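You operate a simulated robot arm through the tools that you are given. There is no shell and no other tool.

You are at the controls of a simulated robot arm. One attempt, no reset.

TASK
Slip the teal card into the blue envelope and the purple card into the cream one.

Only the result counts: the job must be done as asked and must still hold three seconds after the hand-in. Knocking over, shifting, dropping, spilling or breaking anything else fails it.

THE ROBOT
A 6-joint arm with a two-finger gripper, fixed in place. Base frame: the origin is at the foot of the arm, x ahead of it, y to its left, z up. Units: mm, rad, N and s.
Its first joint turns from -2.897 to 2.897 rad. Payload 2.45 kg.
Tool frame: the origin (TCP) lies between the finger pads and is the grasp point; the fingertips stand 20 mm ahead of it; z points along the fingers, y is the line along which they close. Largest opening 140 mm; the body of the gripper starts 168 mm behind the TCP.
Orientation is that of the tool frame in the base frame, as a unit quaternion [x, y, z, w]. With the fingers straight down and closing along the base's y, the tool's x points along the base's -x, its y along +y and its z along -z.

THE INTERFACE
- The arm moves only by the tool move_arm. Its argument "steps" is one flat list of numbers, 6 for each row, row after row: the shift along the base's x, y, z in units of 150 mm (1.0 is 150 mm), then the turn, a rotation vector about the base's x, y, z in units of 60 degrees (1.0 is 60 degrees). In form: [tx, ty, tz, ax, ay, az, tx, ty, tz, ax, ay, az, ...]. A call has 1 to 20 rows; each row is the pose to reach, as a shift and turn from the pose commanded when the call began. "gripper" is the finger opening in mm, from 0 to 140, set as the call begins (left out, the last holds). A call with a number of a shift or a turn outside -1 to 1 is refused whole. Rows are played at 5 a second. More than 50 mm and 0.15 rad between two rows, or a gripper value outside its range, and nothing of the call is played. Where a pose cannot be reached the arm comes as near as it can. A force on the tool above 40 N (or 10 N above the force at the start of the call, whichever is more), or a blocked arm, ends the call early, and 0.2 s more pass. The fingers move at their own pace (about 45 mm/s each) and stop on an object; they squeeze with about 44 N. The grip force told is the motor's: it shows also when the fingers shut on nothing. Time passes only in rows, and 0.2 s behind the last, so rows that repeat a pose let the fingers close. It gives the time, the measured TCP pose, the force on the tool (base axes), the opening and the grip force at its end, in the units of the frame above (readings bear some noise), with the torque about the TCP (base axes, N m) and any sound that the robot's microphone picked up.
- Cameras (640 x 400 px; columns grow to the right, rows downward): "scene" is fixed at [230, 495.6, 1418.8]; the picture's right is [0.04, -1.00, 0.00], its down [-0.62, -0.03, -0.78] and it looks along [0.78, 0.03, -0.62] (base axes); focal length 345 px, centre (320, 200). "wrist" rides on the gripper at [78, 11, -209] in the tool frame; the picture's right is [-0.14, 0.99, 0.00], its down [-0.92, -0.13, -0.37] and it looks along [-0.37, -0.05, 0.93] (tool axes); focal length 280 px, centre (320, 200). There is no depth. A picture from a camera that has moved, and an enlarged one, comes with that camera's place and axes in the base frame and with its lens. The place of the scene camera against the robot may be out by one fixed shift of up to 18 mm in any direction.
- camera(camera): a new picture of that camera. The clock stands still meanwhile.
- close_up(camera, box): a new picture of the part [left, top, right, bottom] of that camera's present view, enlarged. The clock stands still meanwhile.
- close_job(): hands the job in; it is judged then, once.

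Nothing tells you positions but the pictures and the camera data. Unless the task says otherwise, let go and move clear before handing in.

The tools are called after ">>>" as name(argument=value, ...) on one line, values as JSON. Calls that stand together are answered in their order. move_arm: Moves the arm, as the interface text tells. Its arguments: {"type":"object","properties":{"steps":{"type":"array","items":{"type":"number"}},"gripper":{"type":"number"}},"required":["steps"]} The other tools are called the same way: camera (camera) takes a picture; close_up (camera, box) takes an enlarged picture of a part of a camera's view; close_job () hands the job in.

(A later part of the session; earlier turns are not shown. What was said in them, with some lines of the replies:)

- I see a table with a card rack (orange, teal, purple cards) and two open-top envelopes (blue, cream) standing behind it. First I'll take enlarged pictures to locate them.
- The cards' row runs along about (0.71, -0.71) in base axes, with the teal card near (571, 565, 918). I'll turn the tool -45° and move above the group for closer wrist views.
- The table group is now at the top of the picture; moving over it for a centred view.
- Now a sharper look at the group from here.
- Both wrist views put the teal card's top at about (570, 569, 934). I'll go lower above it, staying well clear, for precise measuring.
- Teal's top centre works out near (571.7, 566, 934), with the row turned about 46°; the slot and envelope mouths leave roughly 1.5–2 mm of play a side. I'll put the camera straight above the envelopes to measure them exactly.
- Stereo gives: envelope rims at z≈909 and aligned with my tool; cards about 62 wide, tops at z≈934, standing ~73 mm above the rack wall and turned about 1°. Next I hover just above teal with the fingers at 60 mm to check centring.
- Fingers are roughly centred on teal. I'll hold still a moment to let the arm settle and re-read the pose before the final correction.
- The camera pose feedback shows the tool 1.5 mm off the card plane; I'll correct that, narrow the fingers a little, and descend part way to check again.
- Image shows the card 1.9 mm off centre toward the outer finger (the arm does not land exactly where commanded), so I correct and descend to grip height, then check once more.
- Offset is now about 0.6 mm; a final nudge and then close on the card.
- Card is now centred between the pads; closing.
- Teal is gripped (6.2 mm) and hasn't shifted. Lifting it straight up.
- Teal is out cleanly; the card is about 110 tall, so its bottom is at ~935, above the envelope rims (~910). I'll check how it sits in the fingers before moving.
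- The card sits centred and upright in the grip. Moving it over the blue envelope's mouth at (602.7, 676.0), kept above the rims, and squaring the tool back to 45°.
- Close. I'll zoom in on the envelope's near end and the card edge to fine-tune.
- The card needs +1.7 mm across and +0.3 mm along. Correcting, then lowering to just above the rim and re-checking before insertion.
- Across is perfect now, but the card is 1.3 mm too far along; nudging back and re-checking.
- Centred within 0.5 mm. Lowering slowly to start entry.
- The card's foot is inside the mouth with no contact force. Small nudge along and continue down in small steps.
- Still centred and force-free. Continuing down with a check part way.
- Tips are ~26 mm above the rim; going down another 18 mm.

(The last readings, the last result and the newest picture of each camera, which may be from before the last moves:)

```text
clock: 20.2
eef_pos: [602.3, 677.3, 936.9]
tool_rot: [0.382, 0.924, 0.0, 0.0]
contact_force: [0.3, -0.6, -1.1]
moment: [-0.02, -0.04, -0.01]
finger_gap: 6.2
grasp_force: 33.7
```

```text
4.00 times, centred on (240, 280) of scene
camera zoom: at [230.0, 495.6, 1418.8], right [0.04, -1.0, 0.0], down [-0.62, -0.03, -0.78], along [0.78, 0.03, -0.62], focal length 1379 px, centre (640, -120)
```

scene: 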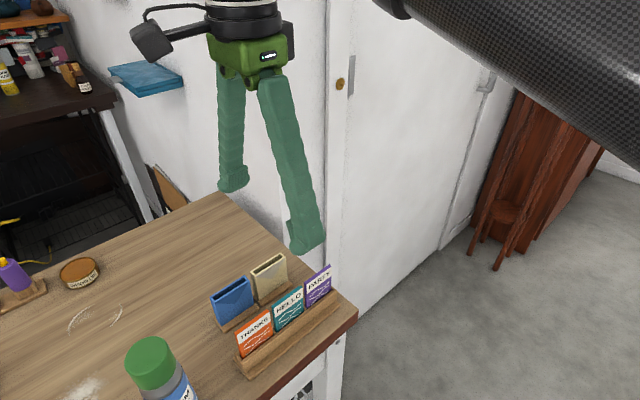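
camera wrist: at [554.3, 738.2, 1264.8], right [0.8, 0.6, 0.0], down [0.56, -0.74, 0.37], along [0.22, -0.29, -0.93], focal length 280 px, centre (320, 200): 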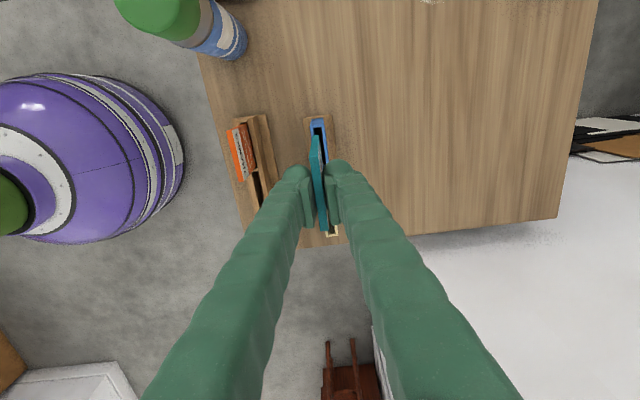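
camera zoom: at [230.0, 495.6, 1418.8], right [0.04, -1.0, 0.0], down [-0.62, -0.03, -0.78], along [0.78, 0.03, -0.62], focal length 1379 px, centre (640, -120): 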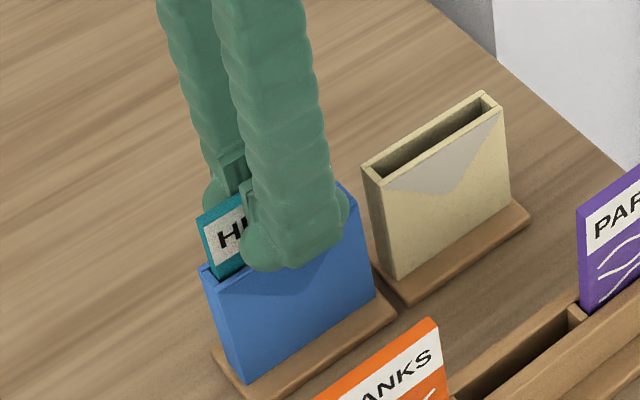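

The card is ~65 mm down in the blue envelope with tips just above the rim. Releasing it.

>>> move_arm(steps=[0, 0, 0, 0, 0, 0, 0, 0, 0, 0, 0, 0, 0, 0, 0, 0, 0, 0, 0, 0, 0, 0, 0, 0], gripper=36)

>>> close_up(camera="wrist", box=[260, 120, 388, 200])

>>> close_up(camera="scene", box=[190, 230, 290, 330])

```text
clock: 21.2
eef_pos: [602.4, 677.4, 937.7]
tool_rot: [0.382, 0.924, 0.0, 0.0]
contact_force: [-0.1, -0.1, 0.0]
moment: [-0.03, -0.03, 0.02]
finger_gap: 35.8
grasp_force: 0.1
```

```text
5.00 times, centred on (324, 160) of wrist
camera zoom: at [555.2, 739.4, 1147.1], right [0.8, 0.6, 0.0], down [0.56, -0.74, 0.37], along [0.22, -0.29, -0.93], focal length 1402 px, centre (300, 400)
```

zoom: 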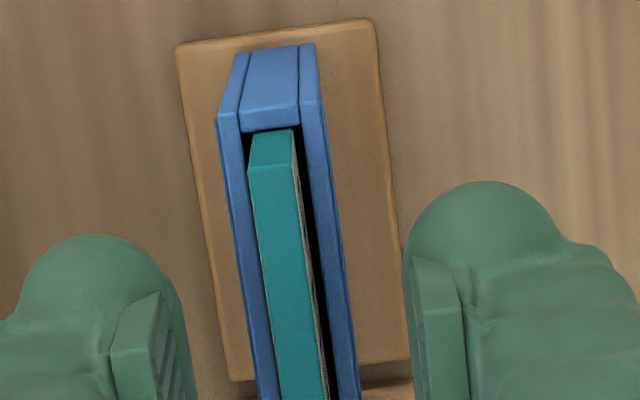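

```text
4.00 times, centred on (240, 280) of scene
camera zoom: at [230.0, 495.6, 1418.8], right [0.04, -1.0, 0.0], down [-0.62, -0.03, -0.78], along [0.78, 0.03, -0.62], focal length 1379 px, centre (640, -120)
```

zoom: 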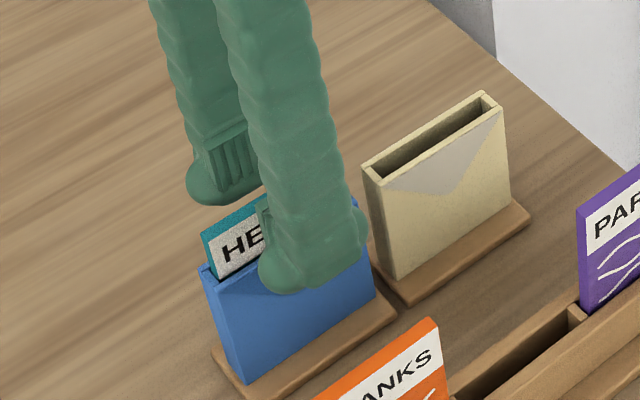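

Teal dropped and seated in the blue envelope, standing ~23 mm proud. Lifting away straight up, then moving above the purple card.

>>> move_arm(steps=[0, 0, 0.1, 0, 0, 0, 0, 0, 0.3, 0, 0, 0, 0, 0, 0.55, 0, 0, 0, 0, 0, 0.55, 0, 0, 0])

>>> camera(camera="wrist")

>>> close_up(camera="scene", box=[180, 220, 340, 380])

```text
clock: 22.2
eef_pos: [602.6, 678.1, 1019.4]
tool_rot: [0.382, 0.924, 0.0, 0.0]
contact_force: [-0.2, 0.1, -0.4]
moment: [-0.02, 0.02, 0.0]
finger_gap: 36.1
grasp_force: 0.1
```

```text
taken
camera wrist: at [556.1, 740.2, 1229.5], right [0.8, 0.6, 0.0], down [0.56, -0.74, 0.37], along [0.22, -0.29, -0.93], focal length 280 px, centre (320, 200)
```

wrist: 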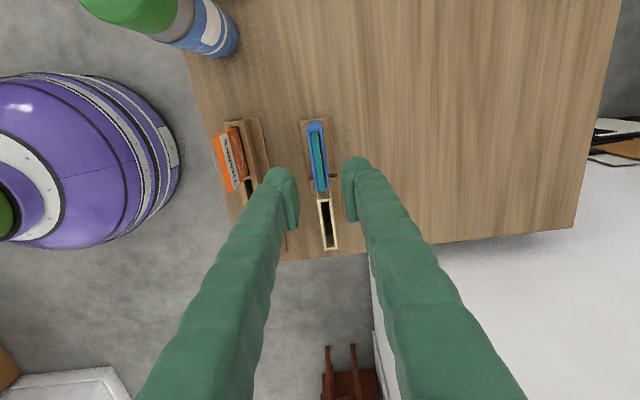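

```text
2.50 times, centred on (260, 300) of scene
camera zoom: at [230.0, 495.6, 1418.8], right [0.04, -1.0, 0.0], down [-0.62, -0.03, -0.78], along [0.78, 0.03, -0.62], focal length 862 px, centre (470, -50)
```

zoom: 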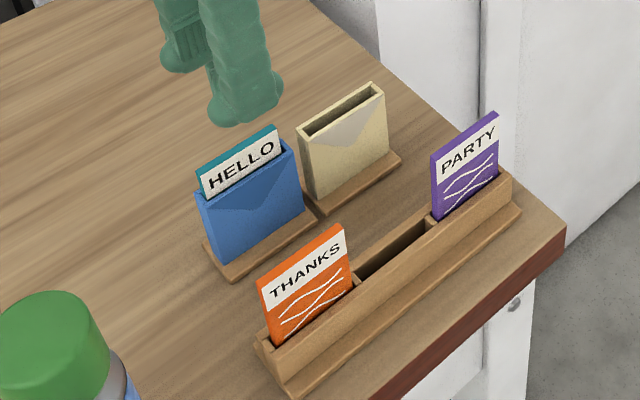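

Teal is fully in the blue envelope. Heading to the purple card.

>>> move_arm(steps=[0.03, -0.25, 0, 0, 0, -0.004, 0.06, -0.5, 0, 0, 0, -0.008, 0.09, -0.75, 0, 0, 0, -0.012, 0.118, -0.98, 0, 0, 0, -0.012, 0.118, -0.98, 0, 0, 0, -0.012], gripper=60)

>>> move_arm(steps=[0, -0.05, 0, 0, 0, 0, 0, -0.1, -0.15, 0, 0, 0, 0, -0.1, -0.29, 0, 0, 0, 0, -0.1, -0.29, 0, 0, 0])

>>> camera(camera="wrist")

>>> close_up(camera="wrist", box=[240, 130, 400, 230])

```text
clock: 23.4
eef_pos: [620.2, 533.2, 1019.9]
tool_rot: [0.387, 0.922, 0.0, -0.001]
contact_force: [-0.7, 0.0, 0.9]
moment: [-0.03, -0.01, 0.01]
finger_gap: 60.2
grasp_force: 0.0
```

```text
clock: 24.4
eef_pos: [620.6, 517.1, 974.6]
tool_rot: [0.389, 0.921, 0.001, 0.001]
contact_force: [-0.1, 0.1, 0.0]
moment: [0.0, 0.0, 0.02]
finger_gap: 60.4
grasp_force: 0.1
```

```text
taken
camera wrist: at [573.4, 578.9, 1185.1], right [0.8, 0.59, 0.0], down [0.55, -0.75, 0.37], along [0.22, -0.3, -0.93], focal length 280 px, centre (320, 200)
```

wrist: 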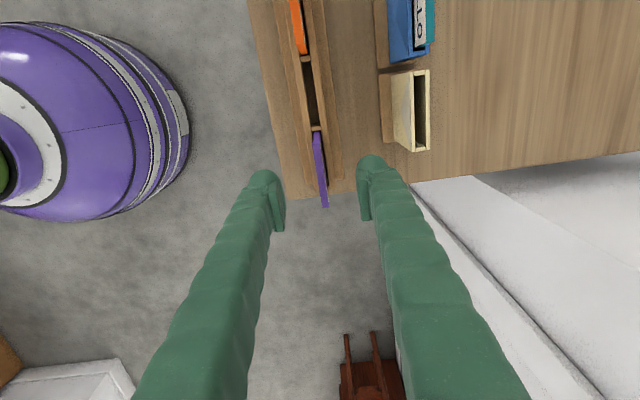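

```text
4.00 times, centred on (320, 180) of wrist
camera zoom: at [573.4, 578.9, 1185.1], right [0.8, 0.59, 0.0], down [0.55, -0.75, 0.37], along [0.22, -0.3, -0.93], focal length 1122 px, centre (320, 280)
```

zoom: 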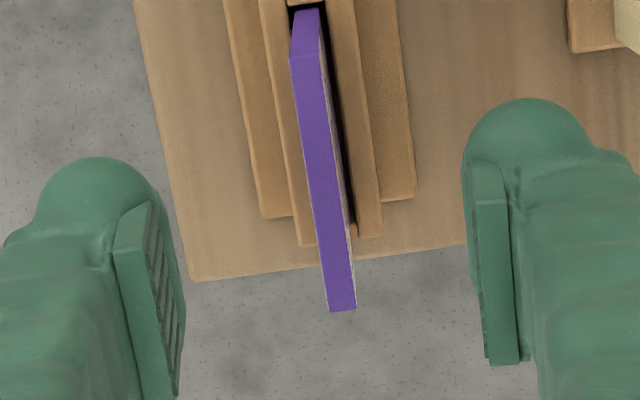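

Purple is 1.25 mm off centre across; correcting and going partly down with a check.

>>> move_arm(steps=[0.006, 0.0058, 0, 0, 0, 0, 0.006, 0.0058, -0.15, 0, 0, 0, 0.006, 0.0058, -0.2, 0, 0, 0, 0.006, 0.0058, -0.2, 0, 0, 0], gripper=40)

>>> close_up(camera="wrist", box=[240, 130, 400, 230])

```text
clock: 25.4
eef_pos: [621.6, 516.1, 944.9]
tool_rot: [0.388, 0.921, 0.0, 0.0]
contact_force: [-0.5, 0.6, 0.7]
moment: [0.0, -0.03, -0.03]
finger_gap: 40.2
grasp_force: 0.1
```

```text
4.00 times, centred on (320, 180) of wrist
camera zoom: at [575.2, 579.0, 1155.0], right [0.8, 0.59, 0.0], down [0.55, -0.75, 0.37], along [0.22, -0.3, -0.93], focal length 1122 px, centre (320, 280)
```

zoom: 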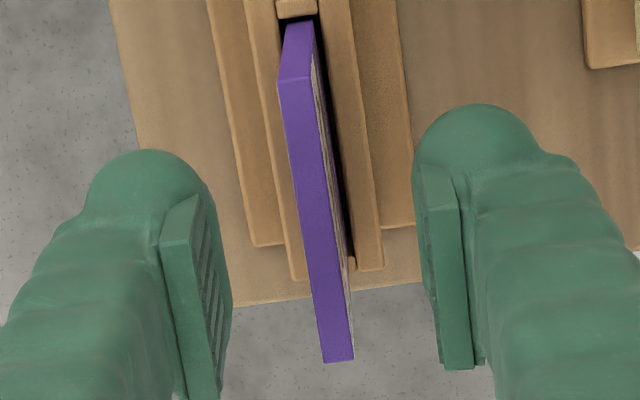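

Across is good; shifting 1.4 mm along and going down to grip height.

>>> move_arm(steps=[-0.0065, 0.0067, -0.05, 0, 0, 0, -0.0065, 0.0067, -0.113, 0, 0, 0, -0.0065, 0.0067, -0.113, 0, 0, 0, -0.0065, 0.0067, -0.113, 0, 0, 0], gripper=30)

>>> close_up(camera="wrist", box=[240, 130, 400, 230])

```text
clock: 26.4
eef_pos: [620.5, 517.3, 930.1]
tool_rot: [0.388, 0.922, 0.0, 0.0]
contact_force: [-0.2, -0.4, 0.0]
moment: [0.04, 0.05, -0.03]
finger_gap: 29.8
grasp_force: 0.0
```

```text
4.00 times, centred on (320, 180) of wrist
camera zoom: at [574.1, 579.8, 1138.3], right [0.8, 0.59, 0.0], down [0.55, -0.75, 0.37], along [0.22, -0.3, -0.93], focal length 1122 px, centre (320, 280)
```

zoom: 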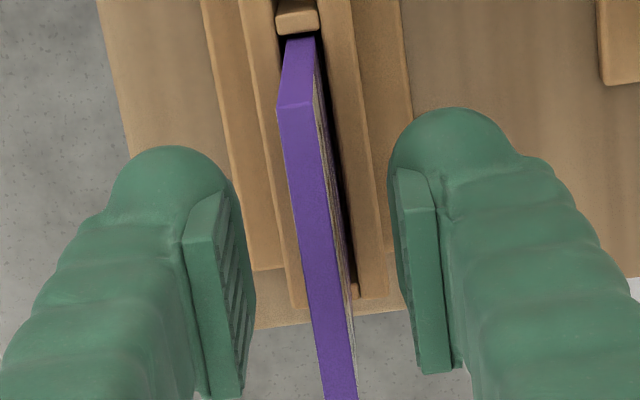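

Identical to the teal grip view — centred. Closing.

>>> move_arm(steps=[0, 0, 0, 0, 0, 0, 0, 0, 0, 0, 0, 0, 0, 0, 0, 0, 0, 0, 0, 0, 0, 0, 0, 0], gripper=0)

>>> move_arm(steps=[0, 0, 0.07, 0, 0, 0, 0, 0, 0.14, 0, 0, 0, 0, 0, 0.21, 0, 0, 0, 0, 0, 0.3, 0, 0, 0, 0, 0, 0.5, 0, 0, 0, 0, 0, 0.75, 0, 0, 0, 0, 0, 0.85, 0, 0, 0, 0, 0, 0.85, 0, 0, 0])

>>> close_up(camera="wrist", box=[240, 130, 400, 250])

>>> close_up(camera="scene", box=[200, 180, 360, 380])

```text
clock: 27.4
eef_pos: [620.2, 516.6, 928.2]
tool_rot: [0.388, 0.921, 0.0, 0.0]
contact_force: [-0.3, -0.2, 0.7]
moment: [-0.04, -0.01, 0.0]
finger_gap: 6.0
grasp_force: 34.1
```

```text
clock: 29.2
eef_pos: [619.6, 517.1, 1058.3]
tool_rot: [0.388, 0.922, 0.0, 0.0]
contact_force: [0.2, 0.0, 0.3]
moment: [0.0, 0.0, 0.04]
finger_gap: 6.2
grasp_force: 33.8
```

```text
3.33 times, centred on (320, 190) of wrist
camera zoom: at [573.6, 579.7, 1268.0], right [0.8, 0.59, 0.0], down [0.55, -0.75, 0.37], along [0.22, -0.3, -0.93], focal length 935 px, centre (320, 233)
```

zoom: 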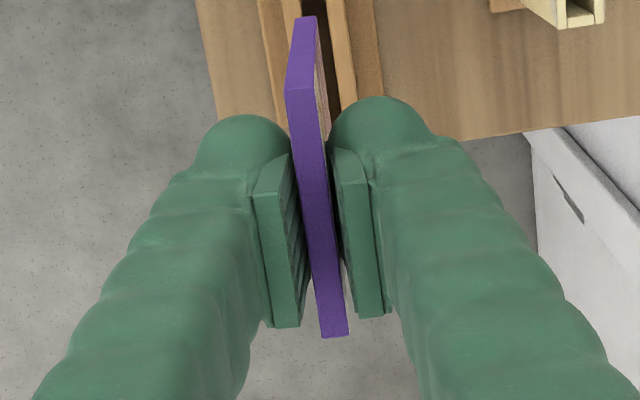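

```text
2.00 times, centred on (280, 280) of scene
camera zoom: at [230.0, 495.6, 1418.8], right [0.04, -1.0, 0.0], down [-0.62, -0.03, -0.78], along [0.78, 0.03, -0.62], focal length 690 px, centre (400, 40)
```

zoom: 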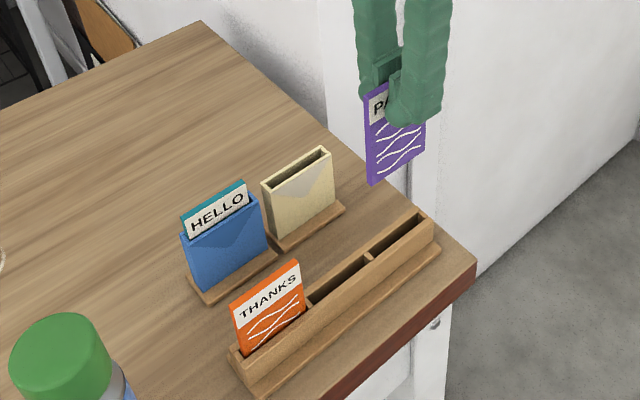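

Purple lifted cleanly, same seating as teal. Moving it over the cream envelope's mouth near (663.3, 615.5), well above the rims.

>>> move_arm(steps=[0.16, 0.16, 0, 0, 0, 0.004, 0.32, 0.32, 0, 0, 0, 0.008, 0.475, 0.475, 0, 0, 0, 0.012, 0.38, 0.57, 0, 0, 0, 0.012, 0.288, 0.662, 0, 0, 0, 0.012, 0.288, 0.662, 0, 0, 0, 0.012, 0.288, 0.662, 0, 0, 0, 0.012])

>>> close_up(camera="wrist", box=[290, 110, 354, 150])

>>> close_up(camera="wrist", box=[240, 110, 400, 230])

>>> close_up(camera="scene", box=[180, 180, 340, 340])

```text
clock: 30.8
eef_pos: [664.0, 616.0, 1058.0]
tool_rot: [0.382, 0.924, 0.001, 0.0]
contact_force: [-0.1, 0.3, 0.1]
moment: [0.0, -0.03, 0.02]
finger_gap: 6.0
grasp_force: 33.7
```

```text
10.00 times, centred on (322, 130) of wrist
camera zoom: at [616.7, 678.3, 1267.0], right [0.8, 0.6, 0.0], down [0.56, -0.74, 0.37], along [0.22, -0.29, -0.93], focal length 2804 px, centre (300, 900)
```

zoom: 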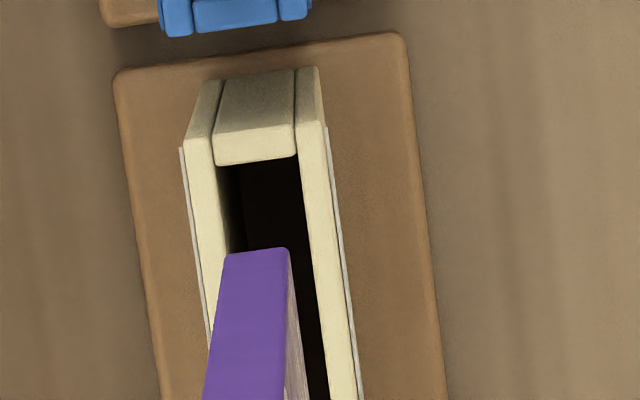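

```text
3.33 times, centred on (320, 170) of wrist
camera zoom: at [616.7, 678.3, 1267.0], right [0.8, 0.6, 0.0], down [0.56, -0.74, 0.37], along [0.22, -0.29, -0.93], focal length 935 px, centre (320, 300)
```

zoom: 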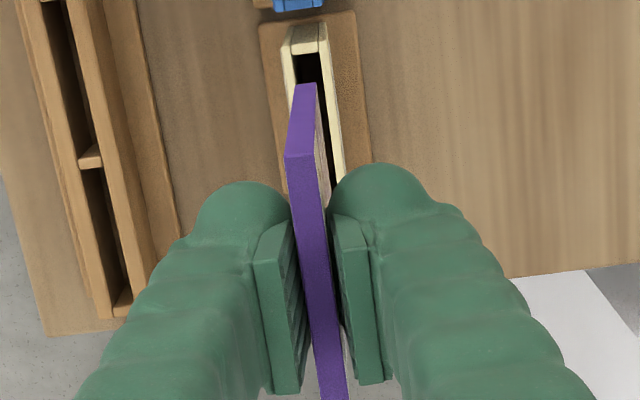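

```text
2.50 times, centred on (260, 260) of scene
camera zoom: at [230.0, 495.6, 1418.8], right [0.04, -1.0, 0.0], down [-0.62, -0.03, -0.78], along [0.78, 0.03, -0.62], focal length 862 px, centre (470, 50)
```

zoom: 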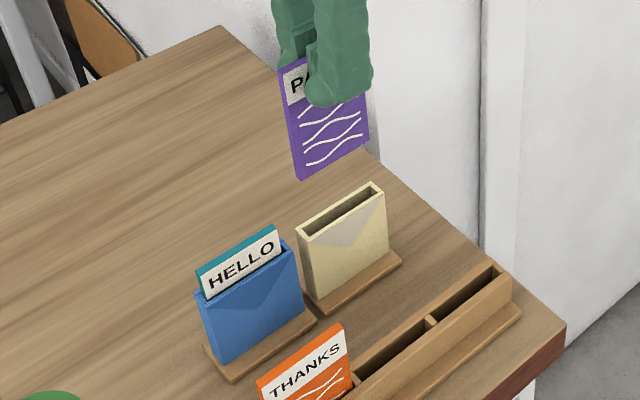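

Across is centred; shift 1 mm along and lower to just above the rim.

>>> move_arm(steps=[-0.0047, 0.0047, 0, 0, 0, 0, -0.0047, 0.0047, -0.15, 0, 0, 0, -0.0047, 0.0047, -0.3, 0, 0, 0, -0.0047, 0.0047, -0.3, 0, 0, 0, -0.0047, 0.0047, -0.3, 0, 0, 0])

>>> close_up(camera="wrist", box=[290, 115, 354, 155])

>>> close_up(camera="wrist", box=[290, 200, 370, 250])

>>> close_up(camera="scene", box=[220, 210, 320, 310])

```text
clock: 32.0
eef_pos: [662.9, 618.6, 1010.5]
tool_rot: [0.383, 0.924, 0.001, 0.0]
contact_force: [0.6, 0.4, -0.3]
moment: [0.0, -0.04, 0.0]
finger_gap: 6.2
grasp_force: 34.1
```

```text
10.00 times, centred on (322, 135) of wrist
camera zoom: at [616.0, 679.9, 1220.1], right [0.8, 0.6, 0.0], down [0.56, -0.74, 0.37], along [0.22, -0.29, -0.93], focal length 2804 px, centre (300, 850)
```

zoom: 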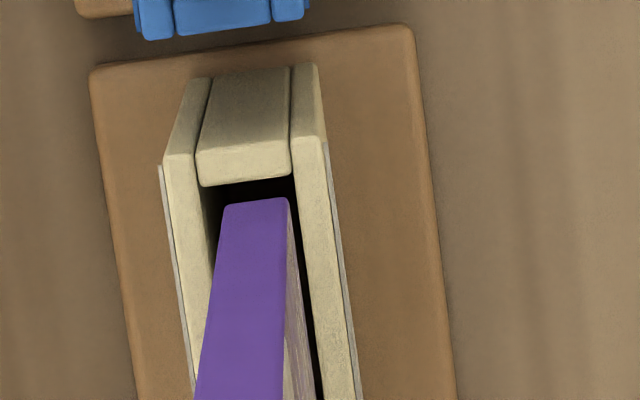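

```text
8.00 times, centred on (330, 225) of wrist
camera zoom: at [616.0, 679.9, 1220.1], right [0.8, 0.6, 0.0], down [0.56, -0.74, 0.37], along [0.22, -0.29, -0.93], focal length 2243 px, centre (240, 0)
```

zoom: 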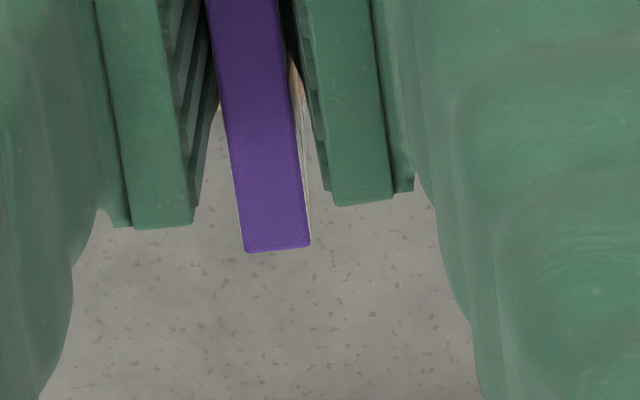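

```text
4.00 times, centred on (270, 260) of scene
camera zoom: at [230.0, 495.6, 1418.8], right [0.04, -1.0, 0.0], down [-0.62, -0.03, -0.78], along [0.78, 0.03, -0.62], focal length 1379 px, centre (520, -40)
```

zoom: 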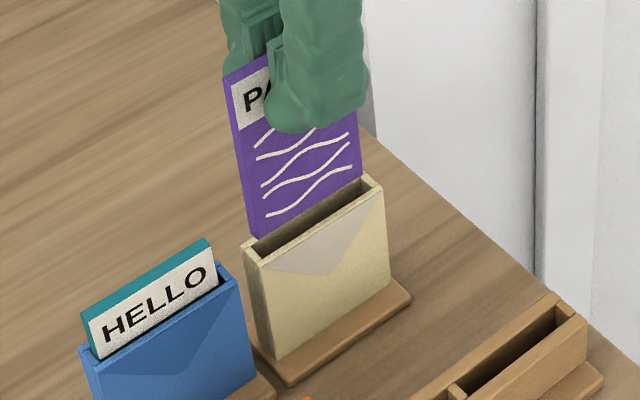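

Need about -0.85 mm across; correcting and starting entry.

>>> move_arm(steps=[-0.003, -0.005, 0, 0, 0, 0, -0.003, -0.005, 0, 0, 0, 0, -0.003, -0.005, -0.03, 0, 0, 0, -0.003, -0.005, -0.03, 0, 0, 0])

>>> close_up(camera="wrist", box=[290, 115, 354, 155])

```text
clock: 33.0
eef_pos: [662.6, 617.2, 1007.5]
tool_rot: [0.382, 0.924, 0.0, -0.001]
contact_force: [-0.1, 0.4, -0.3]
moment: [0.02, -0.03, 0.02]
finger_gap: 6.2
grasp_force: 34.0
```

```text
10.00 times, centred on (322, 135) of wrist
camera zoom: at [615.4, 678.6, 1216.6], right [0.8, 0.6, 0.0], down [0.56, -0.74, 0.37], along [0.22, -0.29, -0.93], focal length 2804 px, centre (300, 850)
```

zoom: 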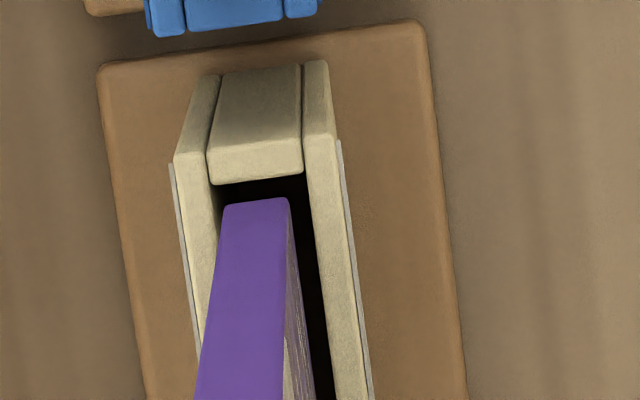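

Well centred. Lowering into the mouth.

>>> move_arm(steps=[0.001, 0.001, -0.03, 0, 0, 0, 0.001, 0.001, -0.06, 0, 0, 0, 0.001, 0.001, -0.1, 0, 0, 0, 0.001, 0.001, -0.1, 0, 0, 0])

>>> close_up(camera="wrist", box=[290, 115, 354, 155])

>>> close_up(camera="scene", box=[220, 210, 320, 310])

```text
clock: 34.0
eef_pos: [662.2, 616.1, 992.9]
tool_rot: [0.382, 0.924, 0.0, 0.0]
contact_force: [1.0, -1.0, 0.3]
moment: [0.02, -0.02, -0.02]
finger_gap: 6.1
grasp_force: 33.4
```

```text
10.00 times, centred on (322, 135) of wrist
camera zoom: at [615.0, 678.3, 1202.1], right [0.8, 0.6, 0.0], down [0.56, -0.74, 0.37], along [0.22, -0.29, -0.93], focal length 2804 px, centre (300, 850)
```

zoom: 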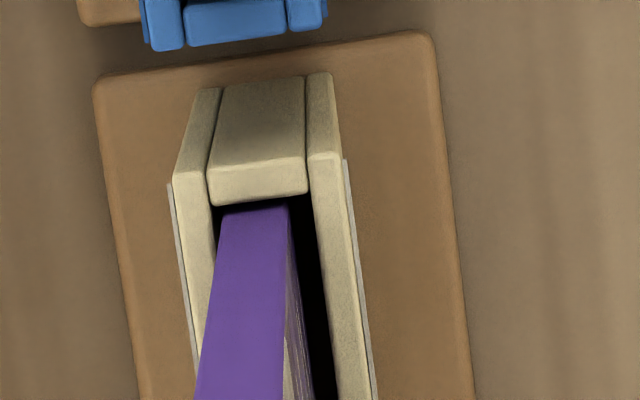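

```text
4.00 times, centred on (270, 260) of scene
camera zoom: at [230.0, 495.6, 1418.8], right [0.04, -1.0, 0.0], down [-0.62, -0.03, -0.78], along [0.78, 0.03, -0.62], focal length 1379 px, centre (520, -40)
```

zoom: 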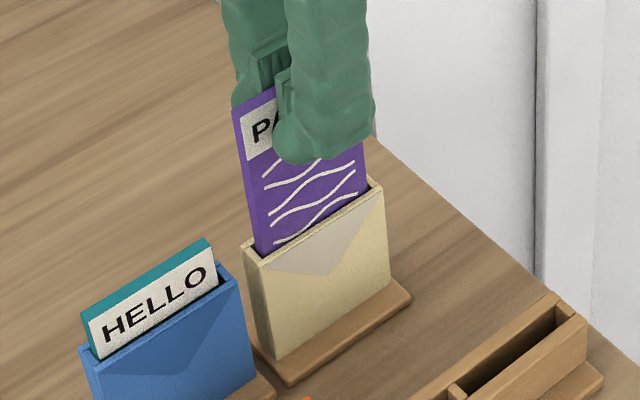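

Entered; nudging 0.9 mm across to re-centre and continuing down.

>>> move_arm(steps=[0.0033, 0.0052, 0, 0, 0, 0, 0.0033, 0.0052, -0.02, 0, 0, 0, 0.0033, 0.0052, -0.05, 0, 0, 0, 0.0033, 0.0052, -0.08, 0, 0, 0, 0.0033, 0.0052, -0.08, 0, 0, 0])

>>> close_up(camera="wrist", box=[290, 120, 354, 160])

```text
clock: 35.2
eef_pos: [663.7, 617.1, 981.1]
tool_rot: [0.382, 0.924, 0.0, 0.0]
contact_force: [0.1, 0.2, 0.5]
moment: [0.03, 0.02, -0.03]
finger_gap: 6.0
grasp_force: 34.3
```

```text
10.00 times, centred on (322, 140) of wrist
camera zoom: at [615.3, 679.3, 1190.1], right [0.8, 0.6, 0.0], down [0.56, -0.74, 0.37], along [0.22, -0.29, -0.93], focal length 2804 px, centre (300, 800)
```

zoom: 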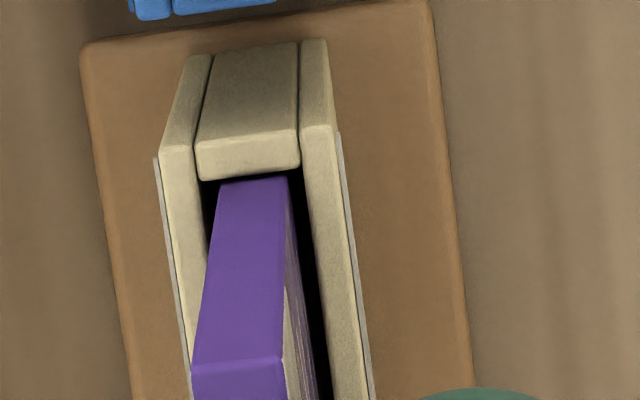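

Centred again. Continuing down to release height.

>>> move_arm(steps=[0, 0, -0.04, 0, 0, 0, 0, 0, -0.08, 0, 0, 0, 0, 0, -0.12, 0, 0, 0, 0, 0, -0.15, 0, 0, 0, 0, 0, -0.15, 0, 0, 0])

>>> close_up(camera="wrist", box=[280, 130, 376, 190])

>>> close_up(camera="scene", box=[220, 210, 320, 310])

```text
clock: 36.4
eef_pos: [663.5, 618.1, 957.8]
tool_rot: [0.382, 0.924, 0.0, 0.001]
contact_force: [-0.8, -0.6, -0.3]
moment: [0.02, 0.0, -0.03]
finger_gap: 5.9
grasp_force: 33.7
```

```text
6.67 times, centred on (328, 160) of wrist
camera zoom: at [615.5, 679.1, 1168.2], right [0.8, 0.6, 0.0], down [0.56, -0.74, 0.37], along [0.22, -0.29, -0.93], focal length 1869 px, centre (267, 467)
```

zoom: 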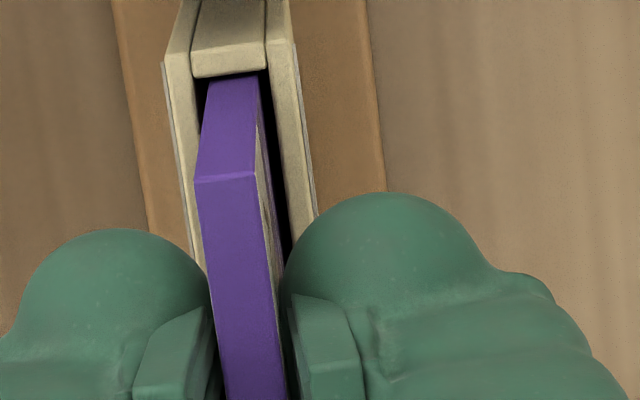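

```text
4.00 times, centred on (270, 260) of scene
camera zoom: at [230.0, 495.6, 1418.8], right [0.04, -1.0, 0.0], down [-0.62, -0.03, -0.78], along [0.78, 0.03, -0.62], focal length 1379 px, centre (520, -40)
```

zoom: 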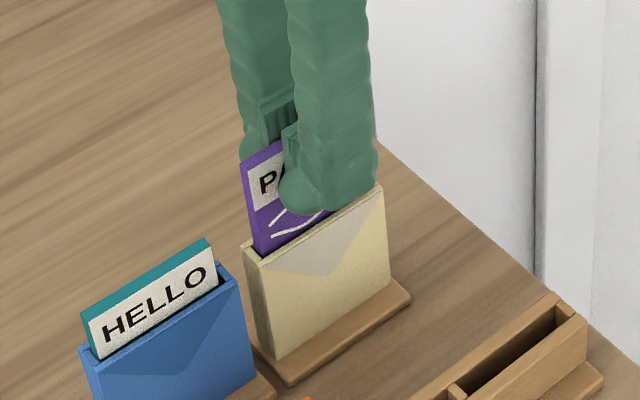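

>>> move_arm(steps=[0, 0, -0.04, 0, 0, 0, 0, 0, -0.08, 0, 0, 0, 0, 0, -0.11, 0, 0, 0, 0, 0, -0.14, 0, 0, 0, 0, 0, -0.14, 0, 0, 0])

>>> close_up(camera="wrist", box=[280, 130, 376, 190])

>>> close_up(camera="scene", box=[220, 210, 320, 310])

```text
clock: 37.6
eef_pos: [662.0, 617.3, 936.9]
tool_rot: [0.382, 0.924, 0.0, -0.001]
contact_force: [-0.3, -0.8, -0.3]
moment: [0.0, -0.01, 0.0]
finger_gap: 6.2
grasp_force: 33.9
```

```text
6.67 times, centred on (328, 160) of wrist
camera zoom: at [615.2, 678.9, 1146.5], right [0.8, 0.6, 0.0], down [0.56, -0.74, 0.37], along [0.22, -0.29, -0.93], focal length 1869 px, centre (267, 467)
```

zoom: 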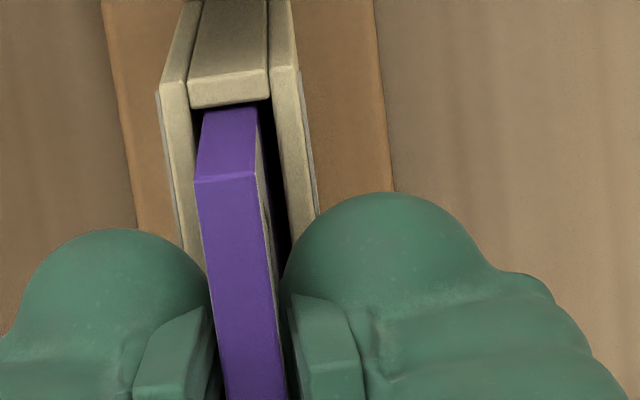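

```text
4.00 times, centred on (270, 260) of scene
camera zoom: at [230.0, 495.6, 1418.8], right [0.04, -1.0, 0.0], down [-0.62, -0.03, -0.78], along [0.78, 0.03, -0.62], focal length 1379 px, centre (520, -40)
```

zoom: 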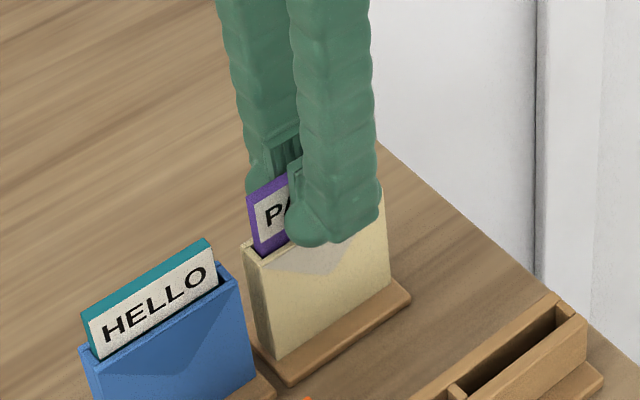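

Same depth and fit as for teal, with no contact. Releasing, then rising straight up.

>>> move_arm(steps=[0, 0, 0, 0, 0, 0, 0, 0, 0, 0, 0, 0, 0, 0, 0, 0, 0, 0, 0, 0, 0, 0, 0, 0], gripper=36)

>>> move_arm(steps=[0, 0, 0.1, 0, 0, 0, 0, 0, 0.3, 0, 0, 0, 0, 0, 0.6, 0, 0, 0, 0, 0, 0.9, 0, 0, 0, 0, 0, 0.9, 0, 0, 0])

>>> camera(camera="wrist")

>>> close_up(camera="scene", box=[180, 210, 360, 390])

```text
clock: 38.6
eef_pos: [662.5, 617.7, 937.1]
tool_rot: [0.382, 0.924, 0.0, 0.0]
contact_force: [0.0, 0.9, 0.0]
moment: [0.01, -0.01, -0.04]
finger_gap: 36.2
grasp_force: 0.0
```

```text
clock: 39.8
eef_pos: [660.4, 618.5, 1072.9]
tool_rot: [0.382, 0.924, 0.0, 0.0]
contact_force: [-0.3, -0.9, 0.3]
moment: [-0.02, 0.03, 0.01]
finger_gap: 36.2
grasp_force: 0.1
```

```text
taken
camera wrist: at [613.1, 679.7, 1282.0], right [0.8, 0.6, 0.0], down [0.56, -0.74, 0.37], along [0.22, -0.29, -0.93], focal length 280 px, centre (320, 200)
```

wrist: 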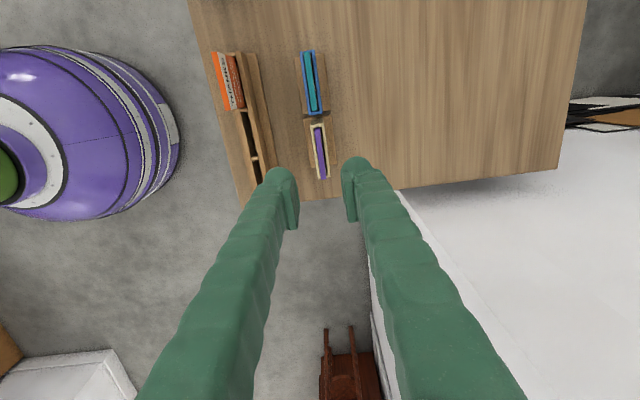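

```text
2.22 times, centred on (270, 300) of scene
camera zoom: at [230.0, 495.6, 1418.8], right [0.04, -1.0, 0.0], down [-0.62, -0.03, -0.78], along [0.78, 0.03, -0.62], focal length 766 px, centre (431, -22)
```

zoom: 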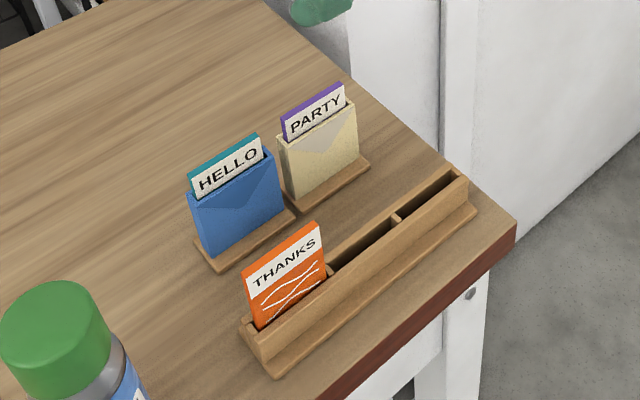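

Both cards stand fully seated in their envelopes (teal in blue, purple in cream), the orange card and rack are undisturbed, and the gripper is clear above. Handing in.

>>> close_job()

```text
The job is handed in.
```

The teal card is in the blue envelope and the purple card is in the cream one. Both dropped to rest inside when I let go, with roughly 23 mm still standing above the rim.

In the last pictures the rack, the orange card and both envelopes looked undisturbed. I raised the open gripper well clear before handing the job in. The hand-in gave no verdict, so I can't confirm how it was judged.
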